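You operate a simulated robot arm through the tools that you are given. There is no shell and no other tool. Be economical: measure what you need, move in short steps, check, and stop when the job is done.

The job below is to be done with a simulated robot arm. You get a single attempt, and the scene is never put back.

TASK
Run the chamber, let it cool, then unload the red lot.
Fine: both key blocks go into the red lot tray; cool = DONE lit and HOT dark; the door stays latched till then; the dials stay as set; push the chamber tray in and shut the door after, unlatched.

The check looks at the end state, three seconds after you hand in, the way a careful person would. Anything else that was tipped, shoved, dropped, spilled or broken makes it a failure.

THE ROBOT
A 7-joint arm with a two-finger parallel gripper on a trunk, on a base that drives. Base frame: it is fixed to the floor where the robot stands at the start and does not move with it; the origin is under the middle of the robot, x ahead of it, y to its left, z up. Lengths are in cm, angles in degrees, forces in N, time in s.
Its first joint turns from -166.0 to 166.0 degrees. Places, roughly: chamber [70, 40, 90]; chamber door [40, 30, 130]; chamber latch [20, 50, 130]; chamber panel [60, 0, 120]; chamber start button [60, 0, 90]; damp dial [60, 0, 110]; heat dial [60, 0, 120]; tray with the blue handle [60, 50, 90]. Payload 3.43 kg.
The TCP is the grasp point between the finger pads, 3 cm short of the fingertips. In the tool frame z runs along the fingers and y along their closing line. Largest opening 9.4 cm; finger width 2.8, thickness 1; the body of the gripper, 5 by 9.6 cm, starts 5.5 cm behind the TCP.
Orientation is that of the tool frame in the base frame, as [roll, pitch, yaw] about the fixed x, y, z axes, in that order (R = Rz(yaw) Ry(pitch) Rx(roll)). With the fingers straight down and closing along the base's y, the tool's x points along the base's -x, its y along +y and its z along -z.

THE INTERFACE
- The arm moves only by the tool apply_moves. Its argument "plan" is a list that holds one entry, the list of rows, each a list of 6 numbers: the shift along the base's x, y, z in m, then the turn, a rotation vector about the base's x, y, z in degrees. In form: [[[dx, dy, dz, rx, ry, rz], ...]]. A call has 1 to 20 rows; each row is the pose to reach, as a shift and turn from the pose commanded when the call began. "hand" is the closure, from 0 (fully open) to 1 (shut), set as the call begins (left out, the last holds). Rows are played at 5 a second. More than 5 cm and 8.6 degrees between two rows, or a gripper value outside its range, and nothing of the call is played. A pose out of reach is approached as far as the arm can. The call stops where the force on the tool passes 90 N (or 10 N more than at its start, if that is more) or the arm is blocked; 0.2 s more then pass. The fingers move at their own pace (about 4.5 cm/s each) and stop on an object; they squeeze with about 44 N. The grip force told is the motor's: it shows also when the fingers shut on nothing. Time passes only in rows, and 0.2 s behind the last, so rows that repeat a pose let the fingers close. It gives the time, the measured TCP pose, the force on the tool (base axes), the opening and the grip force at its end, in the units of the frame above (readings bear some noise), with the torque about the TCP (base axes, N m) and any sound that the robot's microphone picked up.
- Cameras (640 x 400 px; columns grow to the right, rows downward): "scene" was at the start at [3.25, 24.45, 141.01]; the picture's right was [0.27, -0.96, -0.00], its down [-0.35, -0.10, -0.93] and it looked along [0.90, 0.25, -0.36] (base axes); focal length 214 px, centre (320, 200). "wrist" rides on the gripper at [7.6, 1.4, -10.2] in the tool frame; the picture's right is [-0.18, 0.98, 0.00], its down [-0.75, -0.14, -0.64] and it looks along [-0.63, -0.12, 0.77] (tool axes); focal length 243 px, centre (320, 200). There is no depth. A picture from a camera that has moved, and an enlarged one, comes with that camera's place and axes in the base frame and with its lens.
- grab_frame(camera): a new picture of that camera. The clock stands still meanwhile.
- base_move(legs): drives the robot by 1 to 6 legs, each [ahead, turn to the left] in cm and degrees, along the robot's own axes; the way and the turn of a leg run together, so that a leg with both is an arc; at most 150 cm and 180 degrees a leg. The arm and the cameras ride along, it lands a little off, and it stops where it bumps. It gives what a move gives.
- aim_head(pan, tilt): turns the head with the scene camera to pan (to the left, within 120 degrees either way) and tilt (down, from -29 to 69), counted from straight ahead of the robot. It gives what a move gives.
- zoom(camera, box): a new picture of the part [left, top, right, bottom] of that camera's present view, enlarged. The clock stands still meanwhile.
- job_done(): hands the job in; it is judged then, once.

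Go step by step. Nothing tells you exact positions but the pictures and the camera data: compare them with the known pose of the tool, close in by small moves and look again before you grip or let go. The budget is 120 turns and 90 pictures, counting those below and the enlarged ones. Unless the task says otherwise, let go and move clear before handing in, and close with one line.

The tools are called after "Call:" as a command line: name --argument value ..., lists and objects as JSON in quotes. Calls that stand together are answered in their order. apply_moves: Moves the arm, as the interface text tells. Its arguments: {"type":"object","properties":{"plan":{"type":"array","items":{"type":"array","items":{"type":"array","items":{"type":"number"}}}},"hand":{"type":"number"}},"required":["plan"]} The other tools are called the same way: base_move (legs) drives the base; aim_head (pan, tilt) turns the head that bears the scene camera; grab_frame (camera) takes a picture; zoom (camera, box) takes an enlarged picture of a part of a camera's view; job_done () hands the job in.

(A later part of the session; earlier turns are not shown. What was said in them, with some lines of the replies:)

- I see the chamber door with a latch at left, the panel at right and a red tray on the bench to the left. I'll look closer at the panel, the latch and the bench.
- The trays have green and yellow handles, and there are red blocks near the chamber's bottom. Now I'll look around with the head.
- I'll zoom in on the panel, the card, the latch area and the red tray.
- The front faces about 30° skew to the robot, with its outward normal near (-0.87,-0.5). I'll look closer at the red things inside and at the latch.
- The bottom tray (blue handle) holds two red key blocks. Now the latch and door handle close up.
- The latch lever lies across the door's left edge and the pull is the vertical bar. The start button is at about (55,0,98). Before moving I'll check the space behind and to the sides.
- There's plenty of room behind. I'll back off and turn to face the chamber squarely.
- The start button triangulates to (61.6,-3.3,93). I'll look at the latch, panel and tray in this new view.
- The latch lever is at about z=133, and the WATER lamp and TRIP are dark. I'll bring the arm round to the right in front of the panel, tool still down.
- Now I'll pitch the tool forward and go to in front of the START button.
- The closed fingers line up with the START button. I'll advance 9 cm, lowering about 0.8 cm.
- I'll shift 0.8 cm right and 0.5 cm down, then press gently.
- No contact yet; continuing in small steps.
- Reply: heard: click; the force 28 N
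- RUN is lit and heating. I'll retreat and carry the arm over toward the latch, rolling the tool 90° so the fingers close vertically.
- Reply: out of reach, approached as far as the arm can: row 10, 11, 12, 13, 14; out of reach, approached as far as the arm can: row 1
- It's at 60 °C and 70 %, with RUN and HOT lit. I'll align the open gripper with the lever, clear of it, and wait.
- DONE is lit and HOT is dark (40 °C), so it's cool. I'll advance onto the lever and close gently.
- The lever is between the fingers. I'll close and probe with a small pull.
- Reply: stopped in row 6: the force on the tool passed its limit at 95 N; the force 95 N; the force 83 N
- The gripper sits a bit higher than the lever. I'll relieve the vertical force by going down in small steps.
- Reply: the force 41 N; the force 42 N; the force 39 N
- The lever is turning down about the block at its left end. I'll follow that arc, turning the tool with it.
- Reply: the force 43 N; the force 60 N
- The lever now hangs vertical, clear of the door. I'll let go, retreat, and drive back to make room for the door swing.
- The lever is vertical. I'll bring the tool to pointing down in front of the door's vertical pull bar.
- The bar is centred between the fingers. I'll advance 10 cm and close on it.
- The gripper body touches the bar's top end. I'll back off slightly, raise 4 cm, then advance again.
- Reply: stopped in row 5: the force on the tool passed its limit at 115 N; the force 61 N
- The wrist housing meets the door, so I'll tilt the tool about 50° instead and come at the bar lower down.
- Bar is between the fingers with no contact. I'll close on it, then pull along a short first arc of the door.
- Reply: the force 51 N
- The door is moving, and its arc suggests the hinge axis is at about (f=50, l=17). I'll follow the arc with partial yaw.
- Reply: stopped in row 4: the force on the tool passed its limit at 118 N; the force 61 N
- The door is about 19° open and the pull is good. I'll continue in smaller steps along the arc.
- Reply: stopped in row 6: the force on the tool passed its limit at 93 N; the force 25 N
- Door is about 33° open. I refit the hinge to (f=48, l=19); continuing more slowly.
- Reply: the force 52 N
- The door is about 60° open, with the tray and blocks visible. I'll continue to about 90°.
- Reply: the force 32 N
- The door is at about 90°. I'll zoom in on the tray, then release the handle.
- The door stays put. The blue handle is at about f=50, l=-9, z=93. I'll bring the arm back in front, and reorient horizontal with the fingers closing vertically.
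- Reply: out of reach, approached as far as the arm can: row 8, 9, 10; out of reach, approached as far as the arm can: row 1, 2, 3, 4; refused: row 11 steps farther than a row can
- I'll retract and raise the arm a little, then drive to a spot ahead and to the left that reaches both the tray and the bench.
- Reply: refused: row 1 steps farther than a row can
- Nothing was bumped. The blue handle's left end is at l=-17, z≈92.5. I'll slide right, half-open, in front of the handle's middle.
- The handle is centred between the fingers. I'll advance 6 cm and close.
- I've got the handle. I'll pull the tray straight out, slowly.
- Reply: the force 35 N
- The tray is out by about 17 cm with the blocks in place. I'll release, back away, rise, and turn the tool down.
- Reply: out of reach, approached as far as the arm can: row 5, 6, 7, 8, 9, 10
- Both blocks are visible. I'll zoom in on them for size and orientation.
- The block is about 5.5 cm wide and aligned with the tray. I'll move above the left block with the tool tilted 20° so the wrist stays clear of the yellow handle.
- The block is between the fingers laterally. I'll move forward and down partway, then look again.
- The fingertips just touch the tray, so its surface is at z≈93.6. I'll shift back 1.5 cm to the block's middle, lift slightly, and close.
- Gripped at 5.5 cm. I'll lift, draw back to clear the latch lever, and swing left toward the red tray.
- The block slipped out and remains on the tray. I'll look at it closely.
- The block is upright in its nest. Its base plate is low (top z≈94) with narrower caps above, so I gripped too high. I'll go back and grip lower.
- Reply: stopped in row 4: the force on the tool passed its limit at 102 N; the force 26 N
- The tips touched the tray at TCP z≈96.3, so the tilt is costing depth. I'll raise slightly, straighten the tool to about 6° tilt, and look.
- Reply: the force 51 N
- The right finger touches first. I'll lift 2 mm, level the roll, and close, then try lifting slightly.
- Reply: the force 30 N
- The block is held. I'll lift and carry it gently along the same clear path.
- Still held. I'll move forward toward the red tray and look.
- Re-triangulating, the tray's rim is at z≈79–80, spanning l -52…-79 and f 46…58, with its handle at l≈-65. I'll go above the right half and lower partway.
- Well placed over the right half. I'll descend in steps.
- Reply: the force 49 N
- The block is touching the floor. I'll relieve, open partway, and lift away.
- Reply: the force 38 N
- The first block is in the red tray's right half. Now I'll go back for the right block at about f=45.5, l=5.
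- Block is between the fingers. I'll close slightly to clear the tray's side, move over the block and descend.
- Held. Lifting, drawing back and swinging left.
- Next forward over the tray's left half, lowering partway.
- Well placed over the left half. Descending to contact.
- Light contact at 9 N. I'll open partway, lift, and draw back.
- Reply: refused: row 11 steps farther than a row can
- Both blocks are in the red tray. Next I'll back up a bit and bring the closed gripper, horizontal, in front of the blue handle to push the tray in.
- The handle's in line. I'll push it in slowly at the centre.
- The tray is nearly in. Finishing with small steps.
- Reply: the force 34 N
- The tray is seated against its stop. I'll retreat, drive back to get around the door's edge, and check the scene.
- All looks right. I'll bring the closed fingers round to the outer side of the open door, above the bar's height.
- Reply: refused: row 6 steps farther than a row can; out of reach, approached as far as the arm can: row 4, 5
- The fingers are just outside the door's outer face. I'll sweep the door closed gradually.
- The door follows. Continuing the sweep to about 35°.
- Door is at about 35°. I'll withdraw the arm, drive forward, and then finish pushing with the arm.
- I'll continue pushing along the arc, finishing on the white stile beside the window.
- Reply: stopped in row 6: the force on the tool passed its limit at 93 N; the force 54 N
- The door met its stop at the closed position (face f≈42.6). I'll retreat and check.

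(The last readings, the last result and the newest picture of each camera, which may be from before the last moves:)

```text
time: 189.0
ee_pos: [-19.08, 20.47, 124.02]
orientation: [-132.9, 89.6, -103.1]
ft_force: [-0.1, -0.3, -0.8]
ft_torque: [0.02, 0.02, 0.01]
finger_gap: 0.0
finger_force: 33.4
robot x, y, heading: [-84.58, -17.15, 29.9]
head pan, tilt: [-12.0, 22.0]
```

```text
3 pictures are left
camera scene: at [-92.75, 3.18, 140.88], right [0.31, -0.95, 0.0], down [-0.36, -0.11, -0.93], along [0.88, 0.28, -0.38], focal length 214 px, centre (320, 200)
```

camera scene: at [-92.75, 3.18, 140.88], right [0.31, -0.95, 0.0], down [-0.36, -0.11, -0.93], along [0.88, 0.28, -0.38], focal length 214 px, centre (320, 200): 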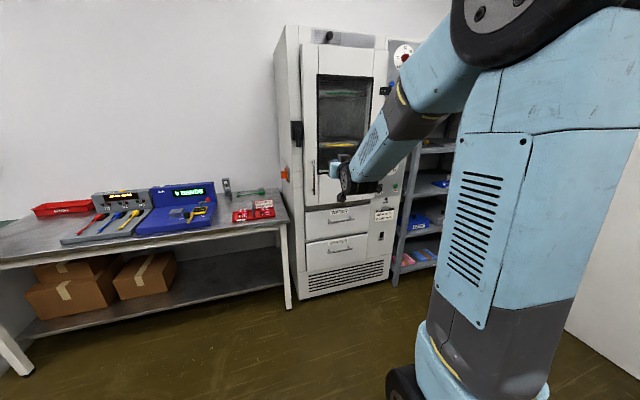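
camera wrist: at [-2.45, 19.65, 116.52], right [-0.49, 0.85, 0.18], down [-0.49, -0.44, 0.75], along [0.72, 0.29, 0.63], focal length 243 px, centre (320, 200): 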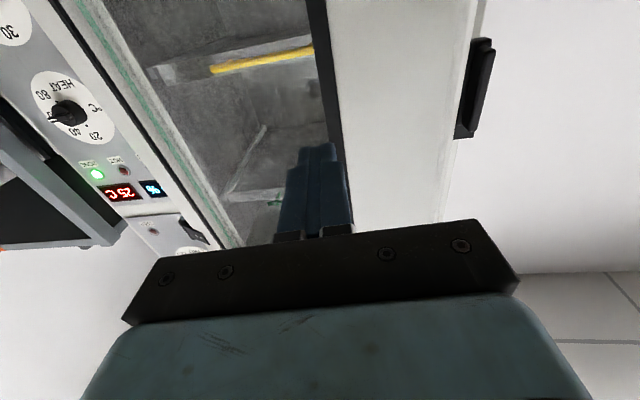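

The door appears shut with the lever vertical. I'll zoom in to verify the door gap and the red tray.

Call:
zoom --camera "scene" --box '[215, 20, 415, 240]'

Call:
zoom --camera "scene" --box '[220, 190, 290, 235]'

```text
1.82 times, centred on (315, 130) of scene
camera zoom: at [-92.75, 3.18, 140.88], right [0.31, -0.95, 0.0], down [-0.36, -0.11, -0.93], along [0.88, 0.28, -0.38], focal length 390 px, centre (329, 327)
```

zoom: 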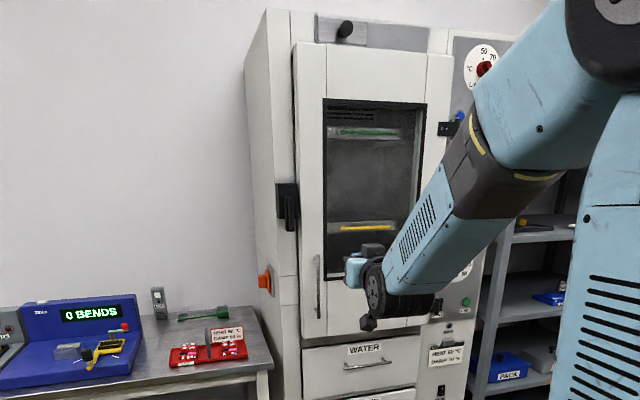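

```text
8.89 times, centred on (255, 212) of scene
camera zoom: at [-92.75, 3.18, 140.88], right [0.31, -0.95, 0.0], down [-0.36, -0.11, -0.93], along [0.88, 0.28, -0.38], focal length 1906 px, centre (898, 89)
```

zoom: 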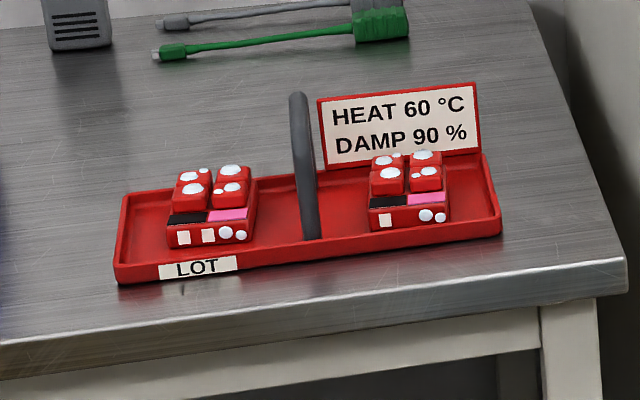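

Both blocks sit in the red lot tray, the tray is in, and the door is shut with the lever vertical. The arm is clear, so I'm handing in.

Call:
job_done

```text
The job is handed in.
```

The job is handed in: the chamber ran and cooled until DONE was lit and HOT was dark, and only then did I unlatch the door. Both key blocks are in the red lot tray, the chamber tray is pushed in, and the door is shut and unlatched. I left the dials as set; they follow the chamber's lot card (60 °C, 70 %), though the red tray's card says 90 % damp.
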